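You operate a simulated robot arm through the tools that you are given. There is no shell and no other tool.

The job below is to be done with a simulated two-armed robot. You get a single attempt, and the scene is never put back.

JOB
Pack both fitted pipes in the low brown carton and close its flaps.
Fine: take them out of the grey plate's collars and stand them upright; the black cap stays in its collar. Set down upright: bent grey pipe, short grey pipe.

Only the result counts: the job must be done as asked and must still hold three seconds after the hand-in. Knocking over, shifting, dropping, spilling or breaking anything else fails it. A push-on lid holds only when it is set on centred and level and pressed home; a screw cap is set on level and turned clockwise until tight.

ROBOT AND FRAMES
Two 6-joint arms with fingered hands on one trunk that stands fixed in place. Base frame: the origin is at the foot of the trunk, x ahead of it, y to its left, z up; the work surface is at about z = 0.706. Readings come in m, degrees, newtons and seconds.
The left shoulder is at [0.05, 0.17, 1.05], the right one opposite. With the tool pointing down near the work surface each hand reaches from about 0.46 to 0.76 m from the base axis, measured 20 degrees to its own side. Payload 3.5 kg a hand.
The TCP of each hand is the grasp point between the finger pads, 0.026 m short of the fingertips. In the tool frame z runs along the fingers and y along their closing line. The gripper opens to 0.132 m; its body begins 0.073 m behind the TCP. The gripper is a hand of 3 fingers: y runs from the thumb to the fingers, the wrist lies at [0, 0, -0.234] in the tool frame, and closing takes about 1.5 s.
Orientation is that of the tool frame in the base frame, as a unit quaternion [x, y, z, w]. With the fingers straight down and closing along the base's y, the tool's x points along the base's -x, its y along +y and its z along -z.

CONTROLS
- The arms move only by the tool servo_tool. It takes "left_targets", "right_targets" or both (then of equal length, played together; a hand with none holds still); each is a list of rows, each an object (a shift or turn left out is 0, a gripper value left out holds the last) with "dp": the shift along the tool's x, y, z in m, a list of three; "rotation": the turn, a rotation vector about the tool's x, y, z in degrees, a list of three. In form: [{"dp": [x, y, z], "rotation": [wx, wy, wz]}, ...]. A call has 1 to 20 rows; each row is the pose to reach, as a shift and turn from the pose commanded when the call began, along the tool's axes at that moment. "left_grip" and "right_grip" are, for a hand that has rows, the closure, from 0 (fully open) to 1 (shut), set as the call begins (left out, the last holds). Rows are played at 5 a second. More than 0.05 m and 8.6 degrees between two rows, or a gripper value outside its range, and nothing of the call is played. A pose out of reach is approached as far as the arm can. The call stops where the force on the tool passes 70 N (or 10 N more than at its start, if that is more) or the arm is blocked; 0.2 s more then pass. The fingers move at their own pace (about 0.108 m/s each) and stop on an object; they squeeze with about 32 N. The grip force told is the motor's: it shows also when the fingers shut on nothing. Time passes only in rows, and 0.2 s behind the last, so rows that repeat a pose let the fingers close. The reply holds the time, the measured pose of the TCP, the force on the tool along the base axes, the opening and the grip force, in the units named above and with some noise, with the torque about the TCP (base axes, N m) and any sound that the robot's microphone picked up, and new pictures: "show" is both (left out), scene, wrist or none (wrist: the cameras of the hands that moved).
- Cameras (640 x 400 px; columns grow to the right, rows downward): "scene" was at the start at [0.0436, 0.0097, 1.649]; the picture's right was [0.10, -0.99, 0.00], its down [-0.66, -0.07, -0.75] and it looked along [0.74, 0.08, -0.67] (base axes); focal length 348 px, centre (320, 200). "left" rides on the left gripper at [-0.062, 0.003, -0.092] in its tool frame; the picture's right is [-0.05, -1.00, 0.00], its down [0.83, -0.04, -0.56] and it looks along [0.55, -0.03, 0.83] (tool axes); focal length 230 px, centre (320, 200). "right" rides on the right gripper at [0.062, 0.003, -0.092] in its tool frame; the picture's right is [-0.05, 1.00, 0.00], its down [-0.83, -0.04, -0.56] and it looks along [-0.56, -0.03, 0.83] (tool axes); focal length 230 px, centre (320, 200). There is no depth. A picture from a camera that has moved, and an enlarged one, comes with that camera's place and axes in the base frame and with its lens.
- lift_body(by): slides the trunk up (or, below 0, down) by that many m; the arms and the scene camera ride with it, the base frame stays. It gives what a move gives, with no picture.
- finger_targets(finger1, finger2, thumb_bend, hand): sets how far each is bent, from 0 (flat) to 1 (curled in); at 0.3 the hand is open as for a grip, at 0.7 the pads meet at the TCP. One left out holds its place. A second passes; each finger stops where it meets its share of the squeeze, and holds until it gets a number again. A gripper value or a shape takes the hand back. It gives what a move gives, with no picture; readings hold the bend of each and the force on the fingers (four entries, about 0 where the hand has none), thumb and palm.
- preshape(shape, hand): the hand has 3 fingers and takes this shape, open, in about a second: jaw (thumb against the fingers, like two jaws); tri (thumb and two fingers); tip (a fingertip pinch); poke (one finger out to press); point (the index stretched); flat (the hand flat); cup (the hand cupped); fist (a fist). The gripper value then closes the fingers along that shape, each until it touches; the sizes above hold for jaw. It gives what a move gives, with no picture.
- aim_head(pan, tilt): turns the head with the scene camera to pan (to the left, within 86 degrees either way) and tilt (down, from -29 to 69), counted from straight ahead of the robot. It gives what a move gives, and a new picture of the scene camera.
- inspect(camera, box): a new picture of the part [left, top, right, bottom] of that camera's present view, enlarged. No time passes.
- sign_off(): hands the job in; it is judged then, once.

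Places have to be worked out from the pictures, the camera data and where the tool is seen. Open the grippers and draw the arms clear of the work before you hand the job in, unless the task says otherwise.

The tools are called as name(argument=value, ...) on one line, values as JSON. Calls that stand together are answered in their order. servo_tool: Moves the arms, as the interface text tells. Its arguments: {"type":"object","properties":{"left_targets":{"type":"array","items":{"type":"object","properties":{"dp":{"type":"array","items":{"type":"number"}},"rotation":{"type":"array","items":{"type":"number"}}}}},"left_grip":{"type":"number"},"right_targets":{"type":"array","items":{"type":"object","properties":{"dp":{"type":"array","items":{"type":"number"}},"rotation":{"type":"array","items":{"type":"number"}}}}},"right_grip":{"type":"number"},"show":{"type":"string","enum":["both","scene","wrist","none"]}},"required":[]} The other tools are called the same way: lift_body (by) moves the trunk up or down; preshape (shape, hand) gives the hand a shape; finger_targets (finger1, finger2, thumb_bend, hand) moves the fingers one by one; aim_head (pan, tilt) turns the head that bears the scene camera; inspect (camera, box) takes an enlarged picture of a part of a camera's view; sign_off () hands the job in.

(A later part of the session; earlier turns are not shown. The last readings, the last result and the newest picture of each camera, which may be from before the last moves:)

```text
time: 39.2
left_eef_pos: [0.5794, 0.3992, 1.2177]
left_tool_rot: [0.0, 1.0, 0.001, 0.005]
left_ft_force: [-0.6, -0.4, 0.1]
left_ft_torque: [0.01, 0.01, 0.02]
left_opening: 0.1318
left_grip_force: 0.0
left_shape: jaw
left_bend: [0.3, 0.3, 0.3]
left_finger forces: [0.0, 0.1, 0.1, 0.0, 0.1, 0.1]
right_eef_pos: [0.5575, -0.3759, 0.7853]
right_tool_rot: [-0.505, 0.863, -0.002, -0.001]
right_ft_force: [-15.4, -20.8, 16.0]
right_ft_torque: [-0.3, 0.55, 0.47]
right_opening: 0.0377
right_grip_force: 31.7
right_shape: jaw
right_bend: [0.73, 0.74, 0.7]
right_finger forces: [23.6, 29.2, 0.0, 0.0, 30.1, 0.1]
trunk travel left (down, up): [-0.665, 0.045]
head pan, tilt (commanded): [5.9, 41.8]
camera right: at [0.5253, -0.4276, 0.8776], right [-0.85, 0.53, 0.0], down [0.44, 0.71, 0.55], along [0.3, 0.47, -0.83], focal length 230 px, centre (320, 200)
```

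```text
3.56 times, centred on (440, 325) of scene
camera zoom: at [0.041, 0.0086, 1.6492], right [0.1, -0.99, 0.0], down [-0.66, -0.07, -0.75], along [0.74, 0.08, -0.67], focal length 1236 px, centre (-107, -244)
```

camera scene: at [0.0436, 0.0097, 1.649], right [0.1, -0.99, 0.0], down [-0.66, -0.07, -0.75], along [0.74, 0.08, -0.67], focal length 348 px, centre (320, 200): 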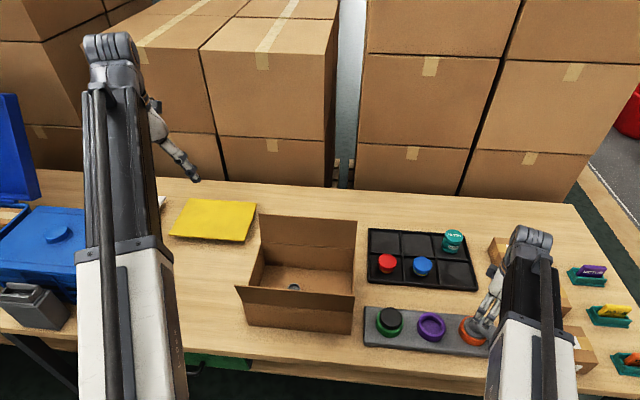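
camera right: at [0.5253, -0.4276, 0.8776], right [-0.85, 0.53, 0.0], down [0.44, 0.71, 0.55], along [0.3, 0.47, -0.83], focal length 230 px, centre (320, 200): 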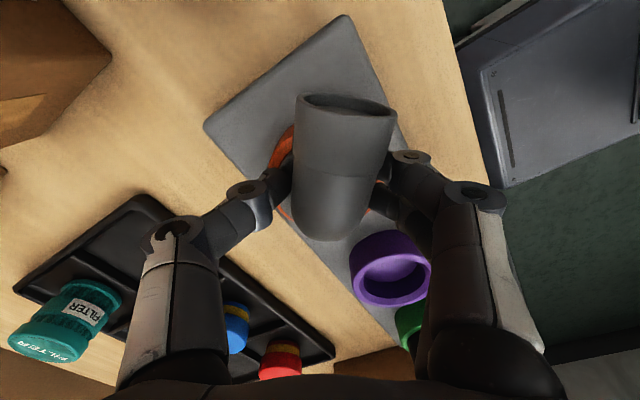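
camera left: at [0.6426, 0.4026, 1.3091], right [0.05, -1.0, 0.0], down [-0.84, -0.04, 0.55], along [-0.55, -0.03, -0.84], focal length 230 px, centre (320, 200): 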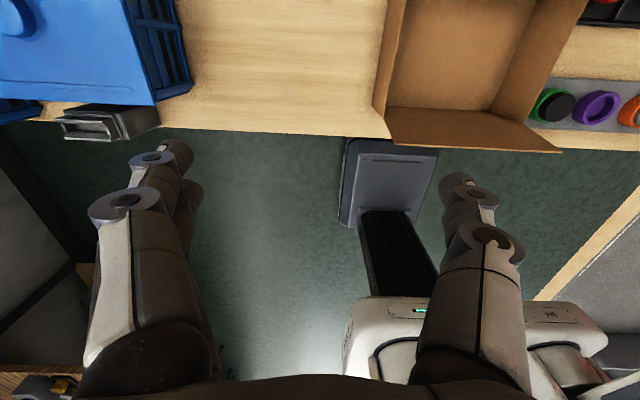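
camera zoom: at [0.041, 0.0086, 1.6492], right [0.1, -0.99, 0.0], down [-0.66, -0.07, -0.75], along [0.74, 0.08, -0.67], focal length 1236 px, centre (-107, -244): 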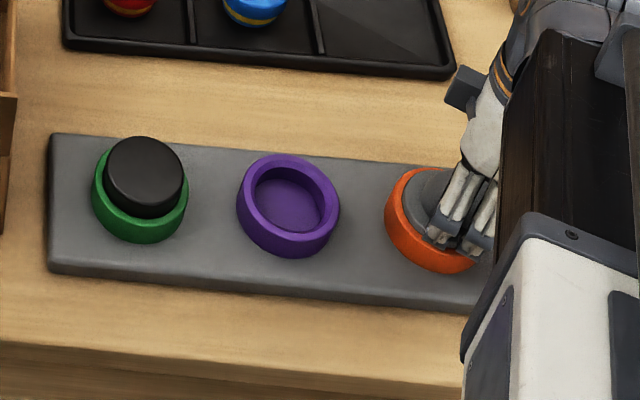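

The turn met 26 N of push-back and the leg seems to have hardly followed; gripping at the elbow gives little leverage. I undo the turn, open, and take hold further out on the leg's end, where sideways motion turns the pipe with a real lever.

servo_tool(right_targets=[{"dp": [0.0003, 0.0009, 0], "rotation": [0, 0, 4]}, {"dp": [0.0006, 0.0018, 0], "rotation": [0, 0, 8]}, {"dp": [0.0006, 0.0018, 0], "rotation": [0, 0, 8]}], show="none")

servo_tool(right_targets=[{"dp": [0, 0, 0]}, {"dp": [0, 0, 0]}, {"dp": [0, 0, 0]}, {"dp": [0, 0, 0]}, {"dp": [0, 0, -0.01]}, {"dp": [0.015, 0, -0.01]}, {"dp": [0.028, 0, -0.01]}, {"dp": [0.028, 0, 0.0]}, {"dp": [0.028, 0, 0.003]}, {"dp": [0.028, 0, 0.003]}], right_grip=0.35, show="both")

inspect(camera="right", box=[220, 80, 420, 280])

inspect(camera="scene", box=[350, 280, 530, 370])

```text
time: 40.0
left_eef_pos: [0.5804, 0.3976, 1.2177]
left_tool_rot: [0.001, 1.0, 0.001, 0.004]
left_ft_force: [0.2, 0.9, 0.8]
left_ft_torque: [0.02, 0.0, -0.05]
left_opening: 0.1318
left_grip_force: 0.0
left_shape: jaw
left_bend: [0.3, 0.3, 0.3]
left_finger forces: [0.0, 0.0, 0.0, 0.1, 0.0, 0.0]
right_eef_pos: [0.5544, -0.3762, 0.7851]
right_tool_rot: [-0.447, 0.895, -0.001, 0.0]
right_ft_force: [-19.5, -20.5, 14.6]
right_ft_torque: [-0.45, 0.7, 0.81]
right_opening: 0.0367
right_grip_force: 31.7
right_shape: jaw
right_bend: [0.73, 0.74, 0.7]
right_finger forces: [26.3, 24.4, 0.0, 0.1, 27.6, 0.1]
trunk travel left (down, up): [-0.665, 0.045]
head pan, tilt (commanded): [5.9, 41.8]
```

```text
time: 42.2
left_eef_pos: [0.5824, 0.3988, 1.215]
left_tool_rot: [0.001, 1.0, 0.001, 0.004]
left_ft_force: [-0.1, -0.5, -0.3]
left_ft_torque: [0.01, 0.05, 0.0]
left_opening: 0.1317
left_grip_force: 0.0
left_shape: jaw
left_bend: [0.3, 0.3, 0.3]
left_finger forces: [0.1, 0.1, 0.0, 0.0, 0.0, 0.0]
right_eef_pos: [0.5398, -0.3966, 0.7803]
right_tool_rot: [-0.446, 0.895, 0.0, -0.001]
right_ft_force: [-0.3, 0.8, 0.0]
right_ft_torque: [0.02, 0.01, 0.03]
right_opening: 0.0856
right_grip_force: 0.1
right_shape: jaw
right_bend: [0.7, 0.7, 0.68]
right_finger forces: [0.0, 0.1, 0.1, 0.1, 0.0, 0.1]
trunk travel left (down, up): [-0.665, 0.045]
head pan, tilt (commanded): [5.9, 41.8]
camera scene: at [0.0436, 0.0097, 1.649], right [0.1, -0.99, 0.0], down [-0.66, -0.07, -0.75], along [0.74, 0.08, -0.67], focal length 348 px, centre (320, 200)
camera right: at [0.502, -0.4439, 0.8727], right [-0.77, 0.64, 0.0], down [0.53, 0.64, 0.56], along [0.36, 0.43, -0.83], focal length 230 px, centre (320, 200)
```

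scene: 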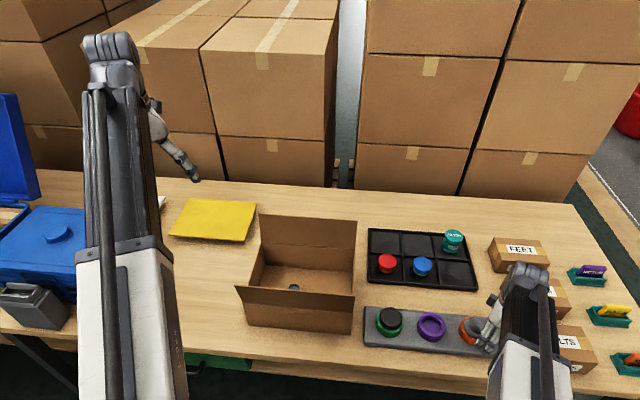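
right: 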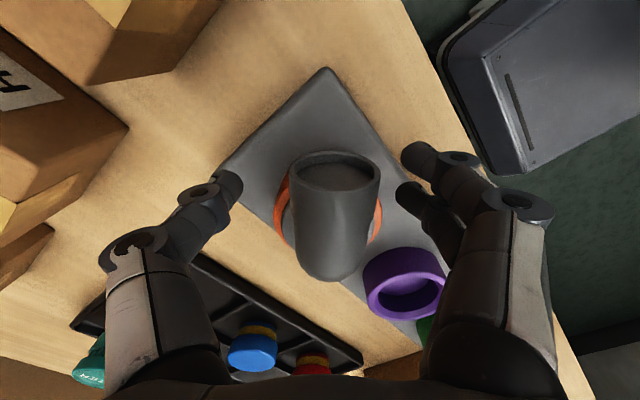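

```text
2.00 times, centred on (320, 180) of right
camera zoom: at [0.502, -0.4439, 0.8727], right [-0.77, 0.64, 0.0], down [0.53, 0.64, 0.56], along [0.36, 0.43, -0.83], focal length 460 px, centre (320, 240)
```

zoom: 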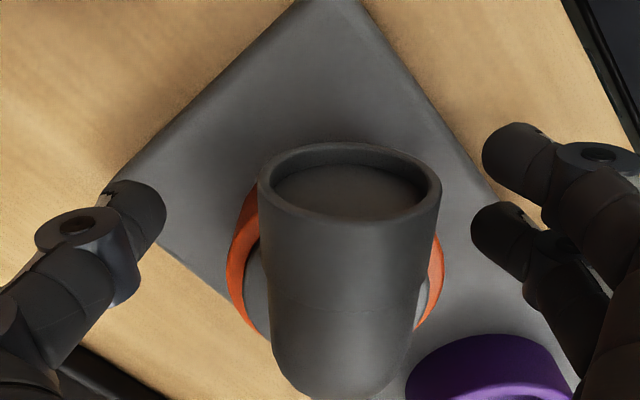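

```text
3.56 times, centred on (440, 325) of scene
camera zoom: at [0.0436, 0.0097, 1.649], right [0.1, -0.99, 0.0], down [-0.66, -0.07, -0.75], along [0.74, 0.08, -0.67], focal length 1236 px, centre (-107, -244)
```

zoom: 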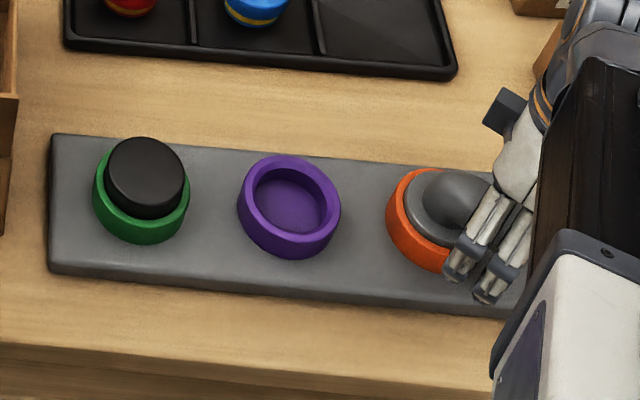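

The leg's end now lies between the fingers about 41 mm from the pipe's axis, and nothing on the plate has shifted. I close on it and then sweep 10° counter-clockwise on an arc about the pipe's axis.

servo_tool(right_targets=[{"dp": [0, 0, 0]}, {"dp": [0, 0, 0]}, {"dp": [0, 0, 0]}, {"dp": [0, 0, 0]}, {"dp": [0, 0, 0]}, {"dp": [0, 0, 0]}, {"dp": [0, 0, 0]}], right_grip=1.0, show="none")

servo_tool(right_targets=[{"dp": [-0.0002, -0.0018, 0], "rotation": [0, 0, -2.5]}, {"dp": [-0.0005, -0.0036, 0], "rotation": [0, 0, -5]}, {"dp": [-0.0009, -0.0053, 0], "rotation": [0, 0, -7.5]}, {"dp": [-0.0014, -0.007, 0], "rotation": [0, 0, -10]}, {"dp": [-0.0014, -0.007, 0], "rotation": [0, 0, -10]}], show="both")

inspect(camera="right", box=[220, 80, 420, 280])

inspect(camera="scene", box=[350, 280, 530, 370])

```text
time: 43.8
left_eef_pos: [0.5824, 0.3989, 1.2158]
left_tool_rot: [0.001, 1.0, 0.001, 0.004]
left_ft_force: [1.0, -1.1, 1.2]
left_ft_torque: [-0.03, 0.01, 0.02]
left_opening: 0.1322
left_grip_force: 0.0
left_shape: jaw
left_bend: [0.3, 0.3, 0.3]
left_finger forces: [0.0, 0.0, 0.0, 0.0, 0.0, 0.1]
right_eef_pos: [0.5405, -0.3969, 0.7788]
right_tool_rot: [-0.446, 0.895, 0.001, 0.0]
right_ft_force: [-3.1, -1.5, -13.7]
right_ft_torque: [0.15, 0.15, 0.13]
right_opening: 0.019
right_grip_force: 31.4
right_shape: jaw
right_bend: [0.73, 0.74, 0.72]
right_finger forces: [15.8, 15.1, 0.0, 0.1, 29.8, 0.0]
trunk travel left (down, up): [-0.665, 0.045]
head pan, tilt (commanded): [5.9, 41.8]
```

```text
time: 45.0
left_eef_pos: [0.5794, 0.3964, 1.219]
left_tool_rot: [-0.001, 1.0, 0.003, 0.005]
left_ft_force: [0.0, -1.0, 0.1]
left_ft_torque: [-0.02, 0.04, -0.01]
left_opening: 0.1317
left_grip_force: 0.0
left_shape: jaw
left_bend: [0.3, 0.3, 0.3]
left_finger forces: [0.0, 0.0, 0.0, 0.0, 0.1, 0.0]
right_eef_pos: [0.5455, -0.3951, 0.7792]
right_tool_rot: [-0.496, 0.868, -0.007, -0.011]
right_ft_force: [-41.3, -52.4, -6.6]
right_ft_torque: [-0.32, 0.72, 0.47]
right_opening: 0.0191
right_grip_force: 31.6
right_shape: jaw
right_bend: [0.73, 0.75, 0.72]
right_finger forces: [19.5, 35.3, 0.0, 0.1, 49.3, 0.0]
right hand out of reach, approached as far as the arm can: row 3, 4, 5
trunk travel left (down, up): [-0.665, 0.045]
head pan, tilt (commanded): [5.9, 41.8]
camera scene: at [0.0403, 0.0038, 1.6491], right [0.1, -0.99, 0.0], down [-0.66, -0.07, -0.75], along [0.74, 0.08, -0.67], focal length 348 px, centre (320, 200)
camera right: at [0.514, -0.4439, 0.8731], right [-0.83, 0.55, 0.0], down [0.46, 0.71, 0.54], along [0.3, 0.45, -0.84], focal length 230 px, centre (320, 200)
```

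scene: 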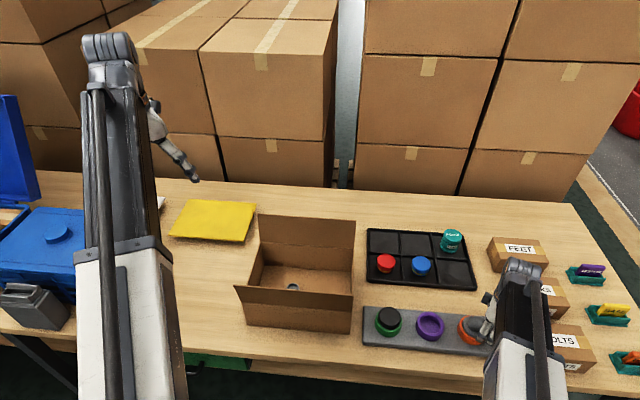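
right: 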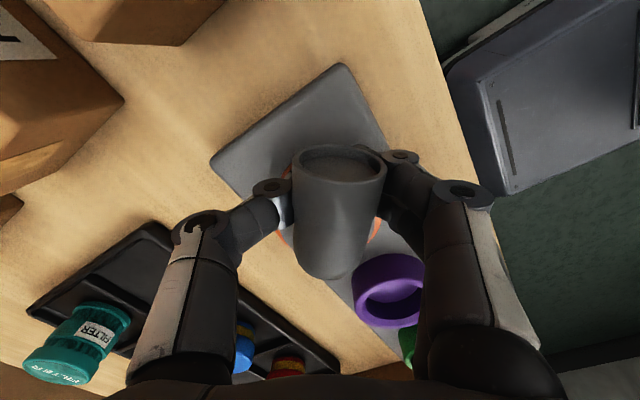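

```text
2.00 times, centred on (320, 180) of right
camera zoom: at [0.514, -0.4439, 0.8731], right [-0.83, 0.55, 0.0], down [0.46, 0.71, 0.54], along [0.3, 0.45, -0.84], focal length 460 px, centre (320, 240)
```

zoom: 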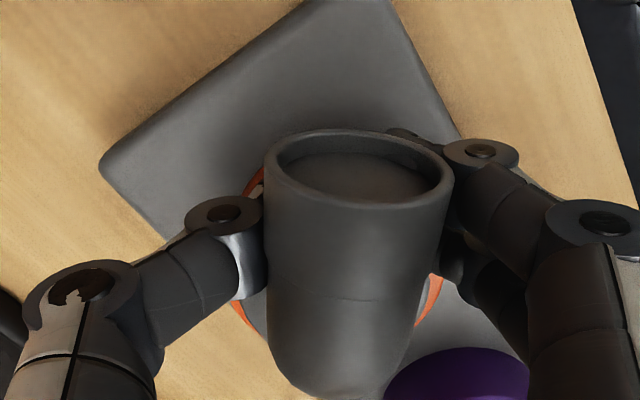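

```text
3.56 times, centred on (440, 325) of scene
camera zoom: at [0.0403, 0.0038, 1.6491], right [0.1, -0.99, 0.0], down [-0.66, -0.07, -0.75], along [0.74, 0.08, -0.67], focal length 1236 px, centre (-107, -244)
```

zoom: 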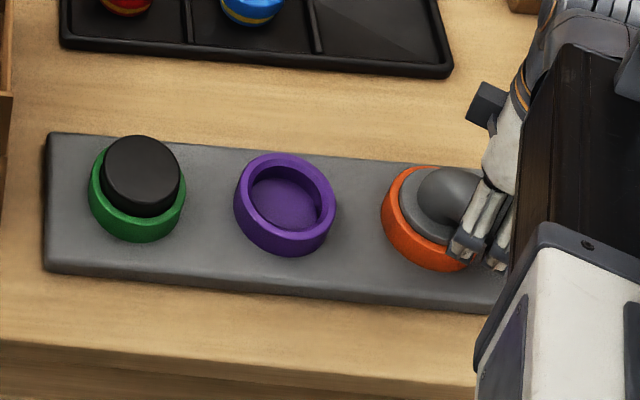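

The readings show the wrist ran out of yaw range (rows out of reach), and the 67 N went along the leg rather than turning it, so that test says little. I open the hand at once to unload the pipe and lift clear.

servo_tool(right_targets=[{"dp": [0, 0.002, 0]}, {"dp": [0, 0.002, 0]}, {"dp": [0, 0.002, 0]}, {"dp": [0, 0.002, 0]}, {"dp": [0, 0.002, -0.02]}, {"dp": [0, 0.002, -0.05]}, {"dp": [0, 0.002, -0.08]}, {"dp": [0, 0.002, -0.08]}], right_grip=0.3, show="both")

inspect(camera="scene", box=[350, 280, 530, 370])

inspect(camera="right", box=[220, 60, 420, 200])

```text
time: 46.8
left_eef_pos: [0.5821, 0.3994, 1.2161]
left_tool_rot: [0.001, 1.0, 0.001, 0.004]
left_ft_force: [0.0, 0.0, 0.0]
left_ft_torque: [-0.02, -0.01, 0.03]
left_opening: 0.1321
left_grip_force: 0.0
left_shape: jaw
left_bend: [0.3, 0.3, 0.3]
left_finger forces: [0.0, 0.0, 0.0, 0.0, 0.1, 0.0]
right_eef_pos: [0.5498, -0.383, 0.859]
right_tool_rot: [-0.498, 0.867, -0.003, -0.003]
right_ft_force: [-0.2, -0.3, -0.1]
right_ft_torque: [-0.02, 0.0, 0.03]
right_opening: 0.092
right_grip_force: 0.1
right_shape: jaw
right_bend: [0.68, 0.68, 0.64]
right_finger forces: [0.0, 0.1, 0.0, 0.1, 0.0, 0.0]
trunk travel left (down, up): [-0.665, 0.045]
head pan, tilt (commanded): [5.9, 41.8]
camera scene: at [0.0436, 0.0096, 1.649], right [0.1, -0.99, 0.0], down [-0.66, -0.07, -0.75], along [0.74, 0.08, -0.67], focal length 348 px, centre (320, 200)
camera right: at [0.5179, -0.434, 0.9519], right [-0.84, 0.55, 0.0], down [0.46, 0.7, 0.55], along [0.3, 0.46, -0.84], focal length 230 px, centre (320, 200)
```

scene: 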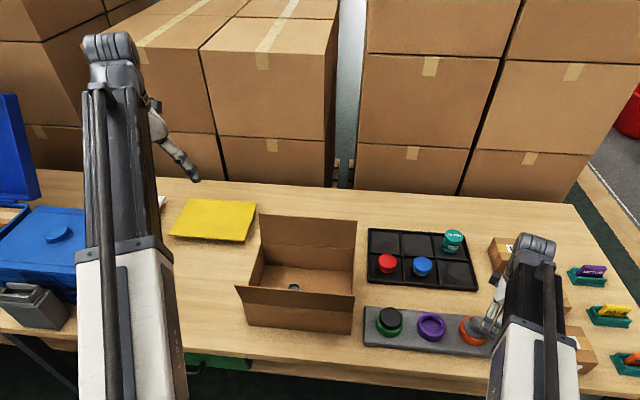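
right: 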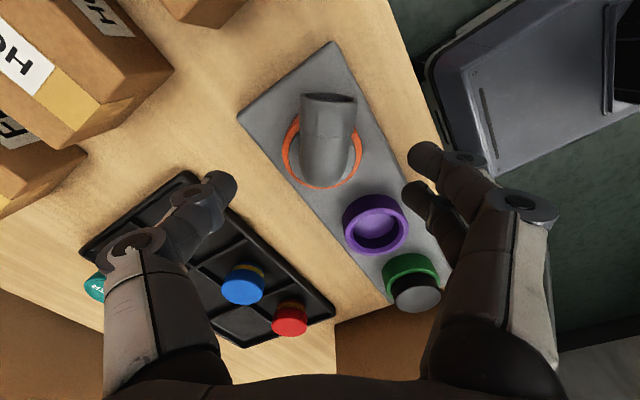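

```text
3.56 times, centred on (440, 325) of scene
camera zoom: at [0.0436, 0.0096, 1.649], right [0.1, -0.99, 0.0], down [-0.66, -0.07, -0.75], along [0.74, 0.08, -0.67], focal length 1236 px, centre (-107, -244)
```

zoom: 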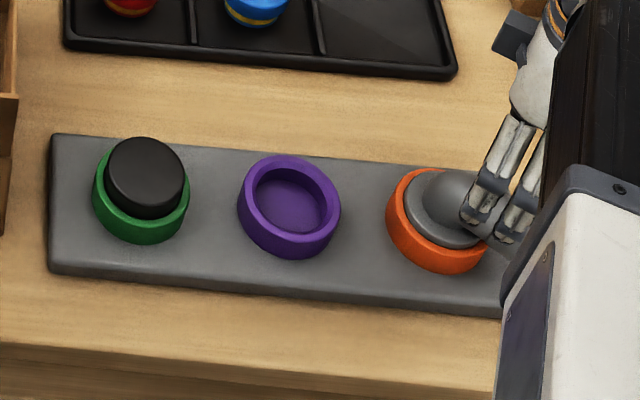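

```text
2.86 times, centred on (320, 130) of right
camera zoom: at [0.5179, -0.434, 0.9519], right [-0.84, 0.55, 0.0], down [0.46, 0.7, 0.55], along [0.3, 0.46, -0.84], focal length 657 px, centre (320, 400)
```

zoom: 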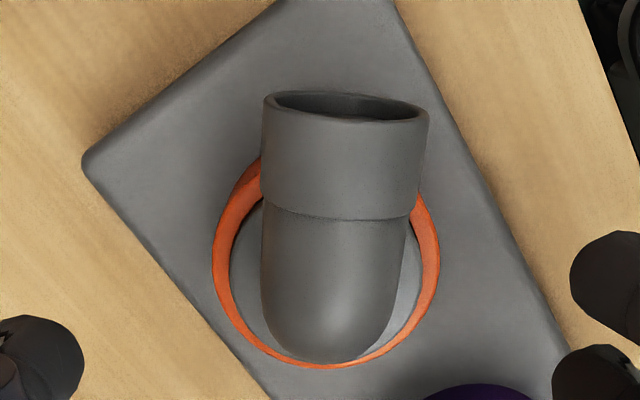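

The plate and collar are unmoved. I move the hand aside so that the head camera can compare the bent pipe's present direction with the earlier picture.

servo_tool(right_targets=[{"dp": [0, 0, -0.04]}, {"dp": [0, 0, -0.08]}, {"dp": [-0.03, 0.02, -0.09], "rotation": [0, 0, 6]}, {"dp": [-0.06, 0.04, -0.09], "rotation": [0, 0, 12]}, {"dp": [-0.09, 0.06, -0.09], "rotation": [0, 0, 18]}, {"dp": [-0.12, 0.08, -0.09], "rotation": [0, 0, 24]}, {"dp": [-0.15, 0.1, -0.09], "rotation": [0, 0, 30]}, {"dp": [-0.18, 0.12, -0.09], "rotation": [0, 0, 30]}, {"dp": [-0.21, 0.14, -0.09], "rotation": [0, 0, 30]}, {"dp": [-0.24, 0.16, -0.09], "rotation": [0, 0, 30]}, {"dp": [-0.24, 0.16, -0.09], "rotation": [0, 0, 30]}], show="scene")

inspect(camera="scene", box=[400, 290, 520, 370])

```text
time: 49.2
left_eef_pos: [0.5818, 0.3983, 1.2152]
left_tool_rot: [0.0, 1.0, 0.0, 0.004]
left_ft_force: [0.5, -0.6, 0.5]
left_ft_torque: [-0.03, 0.01, 0.0]
left_opening: 0.1323
left_grip_force: 0.0
left_shape: jaw
left_bend: [0.3, 0.3, 0.3]
left_finger forces: [0.0, 0.1, 0.1, 0.1, 0.1, 0.1]
right_eef_pos: [0.5335, -0.0948, 0.9448]
right_tool_rot: [-0.257, 0.966, -0.003, -0.003]
right_ft_force: [0.6, 0.3, 1.1]
right_ft_torque: [0.01, 0.03, -0.01]
right_opening: 0.0923
right_grip_force: 0.0
right_shape: jaw
right_bend: [0.68, 0.68, 0.64]
right_finger forces: [0.1, 0.0, 0.0, 0.1, 0.0, 0.0]
trunk travel left (down, up): [-0.665, 0.045]
head pan, tilt (commanded): [5.9, 41.8]
camera scene: at [0.0436, 0.0096, 1.649], right [0.1, -0.99, 0.0], down [-0.66, -0.07, -0.75], along [0.74, 0.08, -0.67], focal length 348 px, centre (320, 200)
```

scene: 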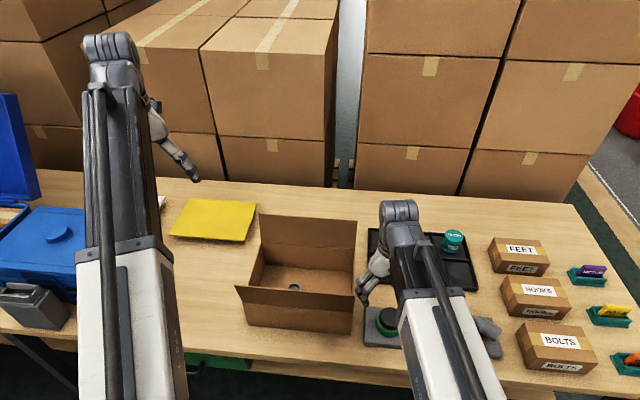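

```text
5.00 times, centred on (460, 330) of scene
camera zoom: at [0.0436, 0.0096, 1.649], right [0.1, -0.99, 0.0], down [-0.66, -0.07, -0.75], along [0.74, 0.08, -0.67], focal length 1739 px, centre (-380, -450)
```

zoom: 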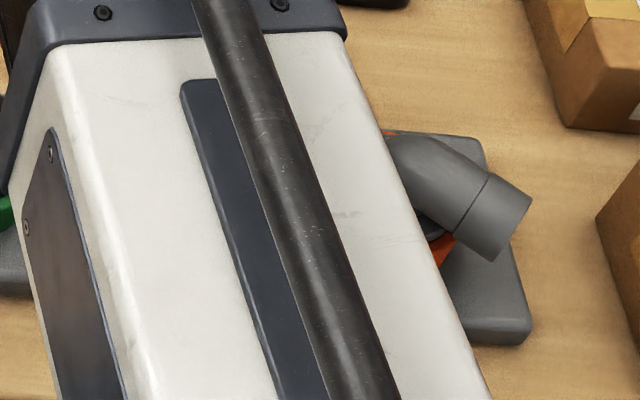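

The leg's end has moved slightly (about 4–5 mm) compared with before, which suggests it turned a few degrees counter-clockwise. I move the hand further left for a full view of collar and pipe.

servo_tool(right_targets=[{"dp": [-0.025, 0.03, -0.01]}, {"dp": [-0.05, 0.06, -0.02]}, {"dp": [-0.075, 0.09, -0.02]}, {"dp": [-0.1, 0.12, -0.02]}, {"dp": [-0.1, 0.12, -0.02]}], show="none")

inspect(camera="scene", box=[400, 290, 520, 370])

```text
time: 50.4
left_eef_pos: [0.5828, 0.3993, 1.2153]
left_tool_rot: [0.0, 1.0, 0.001, 0.004]
left_ft_force: [-0.3, 0.1, 0.6]
left_ft_torque: [-0.02, -0.01, -0.01]
left_opening: 0.132
left_grip_force: 0.0
left_shape: jaw
left_bend: [0.3, 0.3, 0.3]
left_finger forces: [0.0, 0.1, 0.1, 0.0, 0.0, 0.1]
right_eef_pos: [0.5612, 0.0599, 0.9648]
right_tool_rot: [-0.256, 0.967, -0.003, -0.003]
right_ft_force: [0.0, 0.0, 0.5]
right_ft_torque: [0.03, 0.02, -0.01]
right_opening: 0.0922
right_grip_force: 0.0
right_shape: jaw
right_bend: [0.68, 0.68, 0.64]
right_finger forces: [0.0, 0.1, 0.0, 0.0, 0.1, 0.0]
trunk travel left (down, up): [-0.665, 0.045]
head pan, tilt (commanded): [5.9, 41.8]
```

```text
5.00 times, centred on (460, 330) of scene
camera zoom: at [0.0435, 0.0096, 1.649], right [0.1, -0.99, 0.0], down [-0.66, -0.07, -0.75], along [0.74, 0.08, -0.67], focal length 1739 px, centre (-380, -450)
```

zoom: 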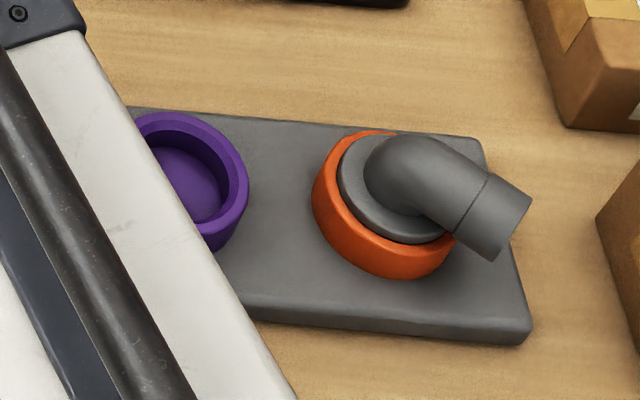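

The flange is where it was, but the leg's end has swung about 5° counter-clockwise: it is a turn-lock fitting that has to be turned further. My wrist was near its counter-clockwise limit, so I try the opposite yaw (about -127°), which would grip the same leg with a long counter-clockwise range left.

servo_tool(right_targets=[{"dp": [0.011, -0.0192, 0], "rotation": [0, 0, 8.2]}, {"dp": [0.022, -0.0384, 0], "rotation": [0, 0, 16.4]}, {"dp": [0.033, -0.0576, 0], "rotation": [0, 0, 24.6]}, {"dp": [0.044, -0.0768, 0], "rotation": [0, 0, 32.8]}, {"dp": [0.055, -0.096, 0], "rotation": [0, 0, 41]}, {"dp": [0.066, -0.1152, 0], "rotation": [0, 0, 49.2]}, {"dp": [0.077, -0.1344, 0], "rotation": [0, 0, 57.4]}, {"dp": [0.088, -0.1536, 0], "rotation": [0, 0, 65.6]}, {"dp": [0.099, -0.1728, 0], "rotation": [0, 0, 73.8]}, {"dp": [0.11, -0.192, 0], "rotation": [0, 0, 82]}, {"dp": [0.121, -0.2112, 0], "rotation": [0, 0, 90.2]}, {"dp": [0.132, -0.2304, 0], "rotation": [0, 0, 98.4]}, {"dp": [0.143, -0.2496, 0], "rotation": [0, 0, 106.6]}, {"dp": [0.154, -0.2688, 0], "rotation": [0, 0, 114.8]}, {"dp": [0.165, -0.288, 0], "rotation": [0, 0, 123]}, {"dp": [0.176, -0.3072, 0], "rotation": [0, 0, 131.2]}, {"dp": [0.187, -0.3264, 0], "rotation": [0, 0, 139.4]}, {"dp": [0.198, -0.3456, 0], "rotation": [0, 0, 147.6]}, {"dp": [0.208, -0.365, 0], "rotation": [0, 0, 155.8]}, {"dp": [0.208, -0.365, 0], "rotation": [0, 0, 155.8]}], show="both")

```text
time: 54.6
left_eef_pos: [0.5829, 0.4002, 1.2154]
left_tool_rot: [0.0, 1.0, 0.001, 0.004]
left_ft_force: [-0.1, 0.5, -0.7]
left_ft_torque: [-0.02, 0.01, 0.04]
left_opening: 0.1319
left_grip_force: 0.2
left_shape: jaw
left_bend: [0.3, 0.3, 0.3]
left_finger forces: [0.1, 0.0, 0.1, 0.1, 0.0, 0.0]
right_eef_pos: [0.5605, -0.3608, 0.9692]
right_tool_rot: [0.892, 0.452, -0.003, 0.003]
right_ft_force: [0.5, 0.2, 0.7]
right_ft_torque: [-0.01, 0.01, -0.03]
right_opening: 0.0923
right_grip_force: 0.0
right_shape: jaw
right_bend: [0.68, 0.68, 0.64]
right_finger forces: [0.0, 0.0, 0.1, 0.0, 0.1, 0.0]
trunk travel left (down, up): [-0.665, 0.045]
head pan, tilt (commanded): [5.9, 41.8]
camera scene: at [0.0436, 0.0097, 1.649], right [0.1, -0.99, 0.0], down [-0.66, -0.07, -0.75], along [0.74, 0.08, -0.67], focal length 348 px, centre (320, 200)
camera right: at [0.6009, -0.3124, 1.0621], right [0.78, -0.63, 0.0], down [-0.52, -0.64, 0.56], along [-0.35, -0.44, -0.83], focal length 230 px, centre (320, 200)
```

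scene: 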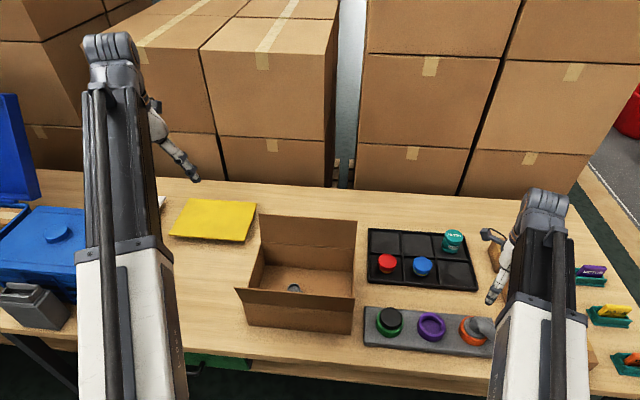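
right: 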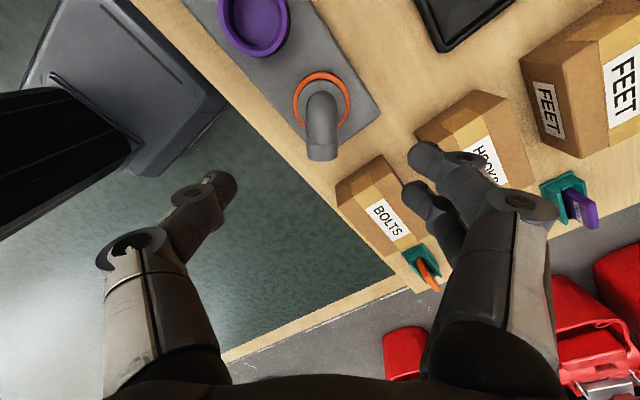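

The hand reaches yaw -127° and its camera sees the leg straight along tool x. I move over the leg, 38 mm out from the pipe's axis, and come down to z≈0.87 to check the alignment.

servo_tool(right_targets=[{"dp": [-0.02, -0.002, 0.03]}, {"dp": [-0.0384, -0.0037, 0.065]}, {"dp": [-0.0384, -0.0037, 0.099]}, {"dp": [-0.0384, -0.0037, 0.099]}], show="wrist")

inspect(camera="right", box=[220, 60, 420, 200])

```text
time: 55.6
left_eef_pos: [0.5827, 0.3989, 1.2167]
left_tool_rot: [0.0, 1.0, 0.002, 0.004]
left_ft_force: [0.7, -0.2, 0.7]
left_ft_torque: [0.01, -0.02, -0.01]
left_opening: 0.132
left_grip_force: 0.1
left_shape: jaw
left_bend: [0.3, 0.3, 0.3]
left_finger forces: [0.0, 0.1, 0.0, 0.0, 0.0, 0.0]
right_eef_pos: [0.5356, -0.3901, 0.8718]
right_tool_rot: [0.891, 0.453, -0.003, 0.003]
right_ft_force: [0.0, -0.6, -0.8]
right_ft_torque: [0.01, 0.0, 0.02]
right_opening: 0.0922
right_grip_force: 0.0
right_shape: jaw
right_bend: [0.68, 0.68, 0.64]
right_finger forces: [0.0, 0.0, 0.0, 0.1, 0.0, 0.0]
trunk travel left (down, up): [-0.665, 0.045]
head pan, tilt (commanded): [5.9, 41.8]
camera right: at [0.5765, -0.3409, 0.9632], right [0.78, -0.63, 0.0], down [-0.52, -0.64, 0.56], along [-0.35, -0.44, -0.83], focal length 230 px, centre (320, 200)
```

right: 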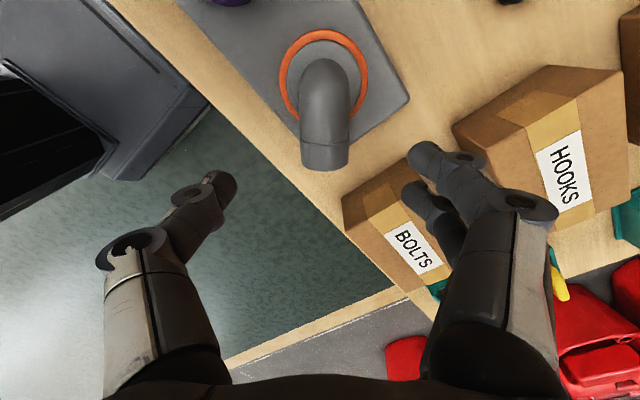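

```text
2.86 times, centred on (320, 130) of right
camera zoom: at [0.5765, -0.3409, 0.9632], right [0.78, -0.63, 0.0], down [-0.52, -0.64, 0.56], along [-0.35, -0.44, -0.83], focal length 657 px, centre (320, 400)
```

zoom: 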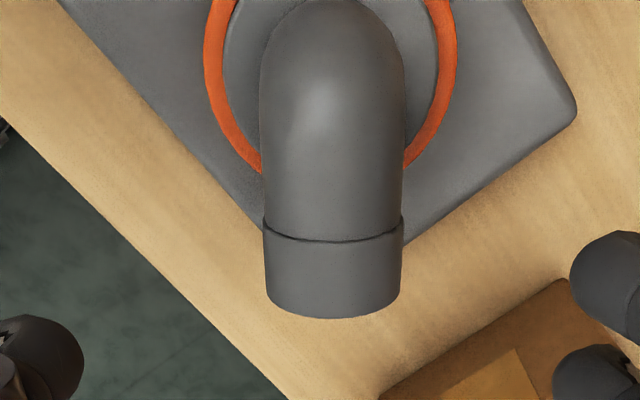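

The leg is aligned to within about 2° and nearly centred. I come down to TCP z≈0.780 and close on the leg.

servo_tool(right_targets=[{"dp": [0, 0, 0.03]}, {"dp": [0, 0, 0.055]}, {"dp": [0, 0, 0.075]}, {"dp": [0, 0, 0.0918]}, {"dp": [0, 0, 0.0918]}], show="wrist")

servo_tool(right_targets=[{"dp": [0, 0, 0]}, {"dp": [0, 0, 0]}, {"dp": [0, 0, 0]}, {"dp": [0, 0, 0]}, {"dp": [0, 0, 0]}, {"dp": [0, 0, 0]}, {"dp": [0, 0, 0]}], right_grip=1.0, show="wrist")

```text
time: 56.8
left_eef_pos: [0.5829, 0.3994, 1.2153]
left_tool_rot: [0.0, 1.0, 0.0, 0.005]
left_ft_force: [-0.8, -0.1, 0.0]
left_ft_torque: [0.0, 0.02, 0.02]
left_opening: 0.1319
left_grip_force: 0.0
left_shape: jaw
left_bend: [0.3, 0.3, 0.3]
left_finger forces: [0.1, 0.1, 0.0, 0.1, 0.1, 0.0]
right_eef_pos: [0.5337, -0.3902, 0.7796]
right_tool_rot: [0.892, 0.452, -0.003, 0.002]
right_ft_force: [0.1, -0.2, -0.1]
right_ft_torque: [-0.03, 0.02, -0.02]
right_opening: 0.0921
right_grip_force: 0.0
right_shape: jaw
right_bend: [0.68, 0.68, 0.64]
right_finger forces: [0.0, 0.0, 0.1, 0.1, 0.1, 0.0]
trunk travel left (down, up): [-0.665, 0.045]
head pan, tilt (commanded): [5.9, 41.8]
camera right: at [0.5743, -0.3419, 0.8718], right [0.78, -0.63, 0.0], down [-0.52, -0.64, 0.56], along [-0.35, -0.44, -0.83], focal length 230 px, centre (320, 200)
```

right: 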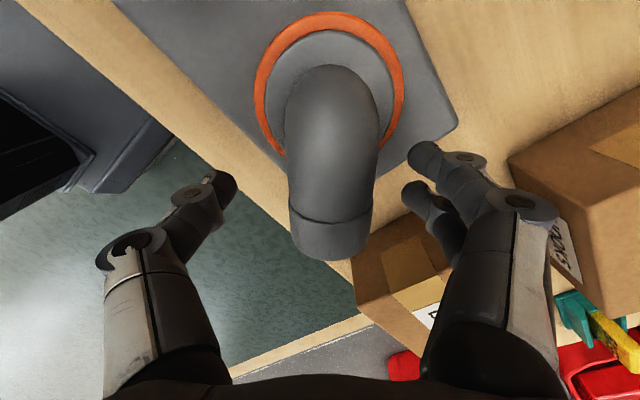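

```text
time: 58.4
left_eef_pos: [0.583, 0.3983, 1.2156]
left_tool_rot: [0.0, 1.0, 0.001, 0.003]
left_ft_force: [-0.8, 0.2, -0.3]
left_ft_torque: [0.0, -0.02, 0.0]
left_opening: 0.132
left_grip_force: 0.0
left_shape: jaw
left_bend: [0.3, 0.3, 0.3]
left_finger forces: [0.0, 0.0, 0.0, 0.1, 0.0, 0.0]
right_eef_pos: [0.534, -0.391, 0.7789]
right_tool_rot: [0.891, 0.454, -0.004, 0.003]
right_ft_force: [-0.8, -2.6, -16.0]
right_ft_torque: [-0.01, -0.18, 0.0]
right_opening: 0.0197
right_grip_force: 32.0
right_shape: jaw
right_bend: [0.74, 0.73, 0.72]
right_finger forces: [12.2, 16.2, 0.0, 0.0, 30.9, 0.1]
trunk travel left (down, up): [-0.665, 0.045]
head pan, tilt (commanded): [5.9, 41.8]
camera right: at [0.5748, -0.3426, 0.871], right [0.78, -0.63, 0.0], down [-0.52, -0.64, 0.56], along [-0.35, -0.44, -0.83], focal length 230 px, centre (320, 200)
```

right: 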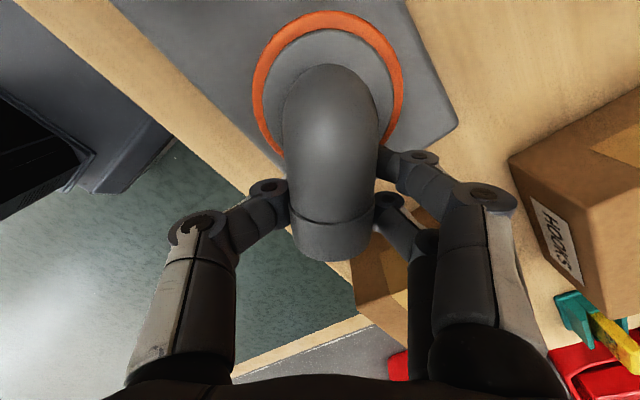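

The leg is held 40 mm from the axis with the fingertips hooked slightly beneath it. I now sweep 10° counter-clockwise on the arc about the pipe's axis and check the load.

servo_tool(right_targets=[{"dp": [-0.0001, 0.0017, 0], "rotation": [0, 0, -2.5]}, {"dp": [-0.0002, 0.0035, 0], "rotation": [0, 0, -5]}, {"dp": [-0.0002, 0.0053, 0], "rotation": [0, 0, -7.5]}, {"dp": [-0.0002, 0.007, 0], "rotation": [0, 0, -10]}, {"dp": [-0.0002, 0.007, 0], "rotation": [0, 0, -10]}], show="wrist")

```text
time: 59.6
left_eef_pos: [0.5826, 0.3989, 1.2166]
left_tool_rot: [0.0, 1.0, 0.001, 0.003]
left_ft_force: [0.9, 0.8, -0.8]
left_ft_torque: [0.01, -0.02, 0.07]
left_opening: 0.1319
left_grip_force: 0.1
left_shape: jaw
left_bend: [0.3, 0.3, 0.3]
left_finger forces: [0.0, 0.0, 0.0, 0.0, 0.1, 0.0]
right_eef_pos: [0.5404, -0.3953, 0.7794]
right_tool_rot: [0.848, 0.53, -0.004, 0.003]
right_ft_force: [-2.4, -4.3, -14.9]
right_ft_torque: [0.0, -0.19, -0.08]
right_opening: 0.019
right_grip_force: 32.4
right_shape: jaw
right_bend: [0.74, 0.72, 0.72]
right_finger forces: [14.9, 16.6, 0.0, 0.0, 30.0, 0.0]
trunk travel left (down, up): [-0.665, 0.045]
head pan, tilt (commanded): [5.9, 41.8]
camera right: at [0.5712, -0.3409, 0.8709], right [0.87, -0.49, 0.0], down [-0.4, -0.72, 0.56], along [-0.27, -0.49, -0.83], focal length 230 px, centre (320, 200)
```

right: 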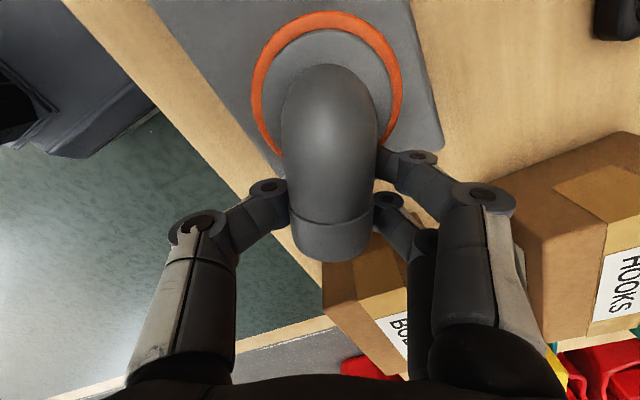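

The pipe turned freely with the hand (only about 5 N). I continue the arc by another 30° counter-clockwise.

servo_tool(right_targets=[{"dp": [-0.0002, 0.0035, 0], "rotation": [0, 0, -5]}, {"dp": [-0.0002, 0.007, 0], "rotation": [0, 0, -10]}, {"dp": [0.0002, 0.0105, 0], "rotation": [0, 0, -15]}, {"dp": [0.0009, 0.014, 0], "rotation": [0, 0, -20]}, {"dp": [0.0019, 0.0173, 0], "rotation": [0, 0, -25]}, {"dp": [0.0032, 0.0206, 0], "rotation": [0, 0, -30]}, {"dp": [0.0032, 0.0206, 0], "rotation": [0, 0, -30]}], show="both")

inspect(camera="scene", box=[400, 280, 540, 370])

```text
time: 61.2
left_eef_pos: [0.5823, 0.3984, 1.2152]
left_tool_rot: [0.0, 1.0, 0.001, 0.005]
left_ft_force: [0.2, 0.4, 0.9]
left_ft_torque: [-0.02, 0.02, -0.01]
left_opening: 0.132
left_grip_force: 0.1
left_shape: jaw
left_bend: [0.3, 0.3, 0.3]
left_finger forces: [0.0, 0.0, 0.0, 0.1, 0.0, 0.0]
right_eef_pos: [0.56, -0.4022, 0.7797]
right_tool_rot: [0.682, 0.731, -0.004, 0.003]
right_ft_force: [8.4, -10.4, 6.8]
right_ft_torque: [0.02, -0.29, -0.28]
right_opening: 0.013
right_grip_force: 31.9
right_shape: jaw
right_bend: [0.77, 0.75, 0.77]
right_finger forces: [14.2, 2.6, 0.1, 0.0, 2.7, 0.1]
trunk travel left (down, up): [-0.665, 0.045]
head pan, tilt (commanded): [5.9, 41.8]
camera scene: at [0.0439, 0.0091, 1.649], right [0.1, -0.99, 0.0], down [-0.66, -0.07, -0.75], along [0.74, 0.08, -0.67], focal length 348 px, centre (320, 200)
camera right: at [0.5614, -0.3393, 0.8712], right [1.0, 0.02, 0.0], down [0.01, -0.83, 0.56], along [0.01, -0.56, -0.83], focal length 230 px, centre (320, 200)
```

scene: 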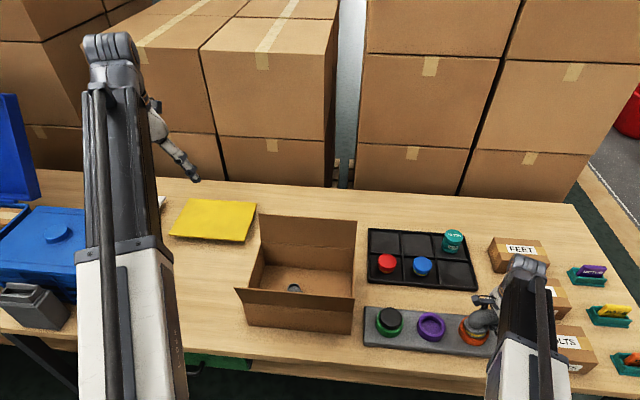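
right: 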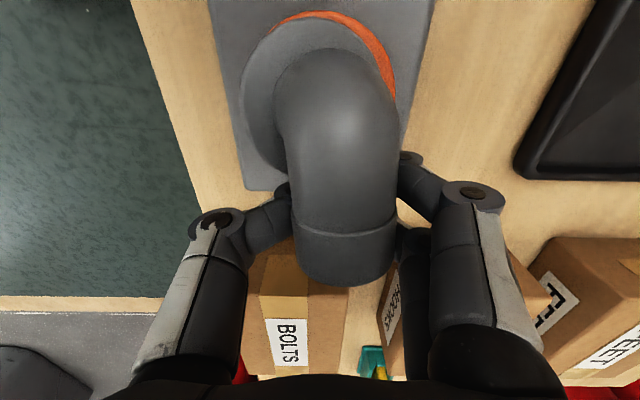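

```text
4.44 times, centred on (470, 325) of scene
camera zoom: at [0.0439, 0.0091, 1.649], right [0.1, -0.99, 0.0], down [-0.66, -0.07, -0.75], along [0.74, 0.08, -0.67], focal length 1546 px, centre (-347, -356)
```

zoom: 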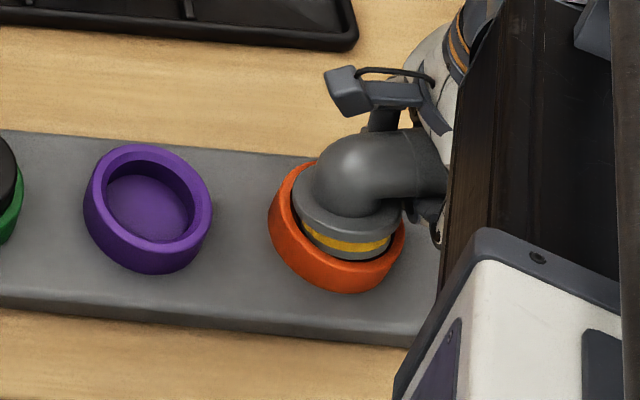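

The fitting let go: after some turning the flange has risen part way out of the orange collar and leans a little toward +x, with the leg caged above the closed fingertips. I look closely before deciding how to steady it.

inspect(camera="right", box=[220, 0, 460, 300])

inspect(camera="scene", box=[440, 290, 520, 350])

inspect(camera="left", box=[540, 50, 640, 150])

```text
1.33 times, centred on (340, 150) of right
camera zoom: at [0.5614, -0.3393, 0.8712], right [1.0, 0.02, 0.0], down [0.01, -0.83, 0.56], along [0.01, -0.56, -0.83], focal length 307 px, centre (293, 267)
```

zoom: 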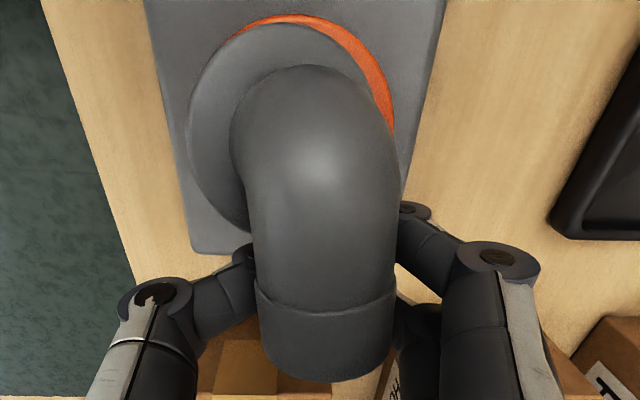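

```text
6.67 times, centred on (480, 320) of scene
camera zoom: at [0.0439, 0.0091, 1.649], right [0.1, -0.99, 0.0], down [-0.66, -0.07, -0.75], along [0.74, 0.08, -0.67], focal length 2318 px, centre (-747, -600)
```

zoom: 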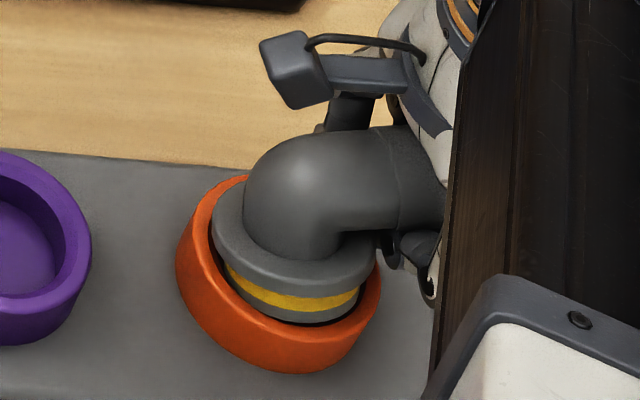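

```text
4.00 times, centred on (590, 100) of left
camera zoom: at [0.6428, 0.4018, 1.3092], right [0.05, -1.0, 0.0], down [-0.84, -0.04, 0.55], along [-0.55, -0.03, -0.84], focal length 920 px, centre (-760, 600)
```

zoom: 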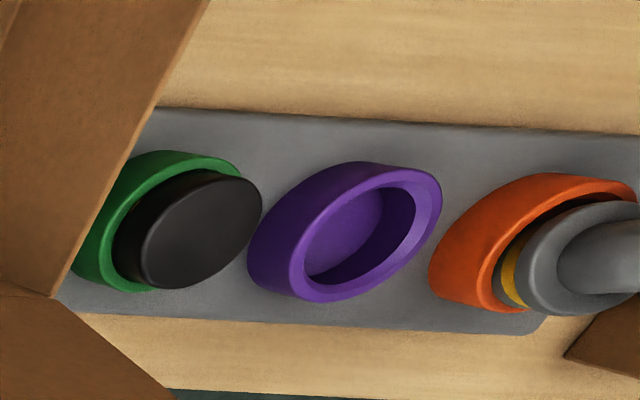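

The flange is nearly out of the collar, leaning slightly, and rests loosely in it. I ease the hand a few millimetres toward -x and down so the pipe goes back upright in the collar, then I can let go and re-grip it properly.

servo_tool(right_targets=[{"dp": [0, -0.002, 0.001]}, {"dp": [0, -0.004, 0.003]}, {"dp": [0, -0.006, 0.005]}, {"dp": [0, -0.006, 0.005]}], show="wrist")

inspect(camera="scene", box=[440, 290, 520, 350])

```text
time: 62.2
left_eef_pos: [0.5826, 0.3993, 1.2155]
left_tool_rot: [0.0, 1.0, 0.001, 0.005]
left_ft_force: [0.7, 0.3, -0.6]
left_ft_torque: [0.03, -0.02, -0.01]
left_opening: 0.1322
left_grip_force: 0.0
left_shape: jaw
left_bend: [0.3, 0.3, 0.3]
left_finger forces: [0.0, 0.1, 0.0, 0.1, 0.0, 0.0]
right_eef_pos: [0.5521, -0.4016, 0.7737]
right_tool_rot: [0.682, 0.731, -0.004, 0.0]
right_ft_force: [0.3, -0.6, -1.4]
right_ft_torque: [-0.01, 0.0, -0.02]
right_opening: 0.0095
right_grip_force: 31.8
right_shape: jaw
right_bend: [0.77, 0.75, 0.8]
right_finger forces: [0.0, 0.0, 0.0, 0.0, 0.0, 0.0]
trunk travel left (down, up): [-0.665, 0.045]
head pan, tilt (commanded): [5.9, 41.8]
camera right: at [0.554, -0.3394, 0.8659], right [1.0, 0.02, 0.0], down [0.02, -0.83, 0.56], along [0.01, -0.56, -0.83], focal length 230 px, centre (320, 200)
```

right: 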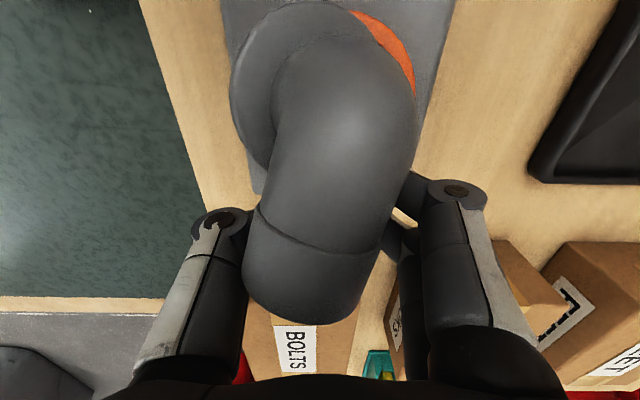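

```text
6.67 times, centred on (480, 320) of scene
camera zoom: at [0.0436, 0.0097, 1.649], right [0.1, -0.99, 0.0], down [-0.66, -0.07, -0.75], along [0.74, 0.08, -0.67], focal length 2318 px, centre (-747, -600)
```

zoom: 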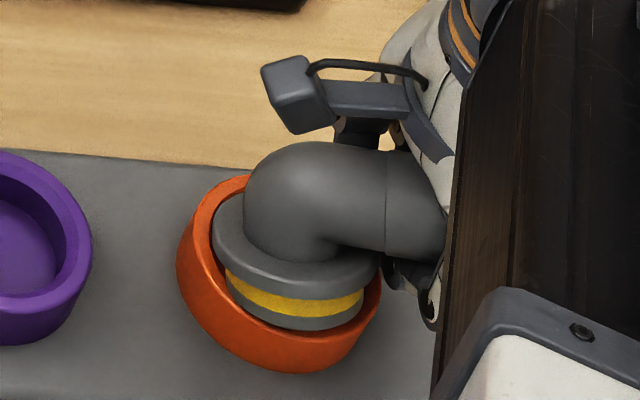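

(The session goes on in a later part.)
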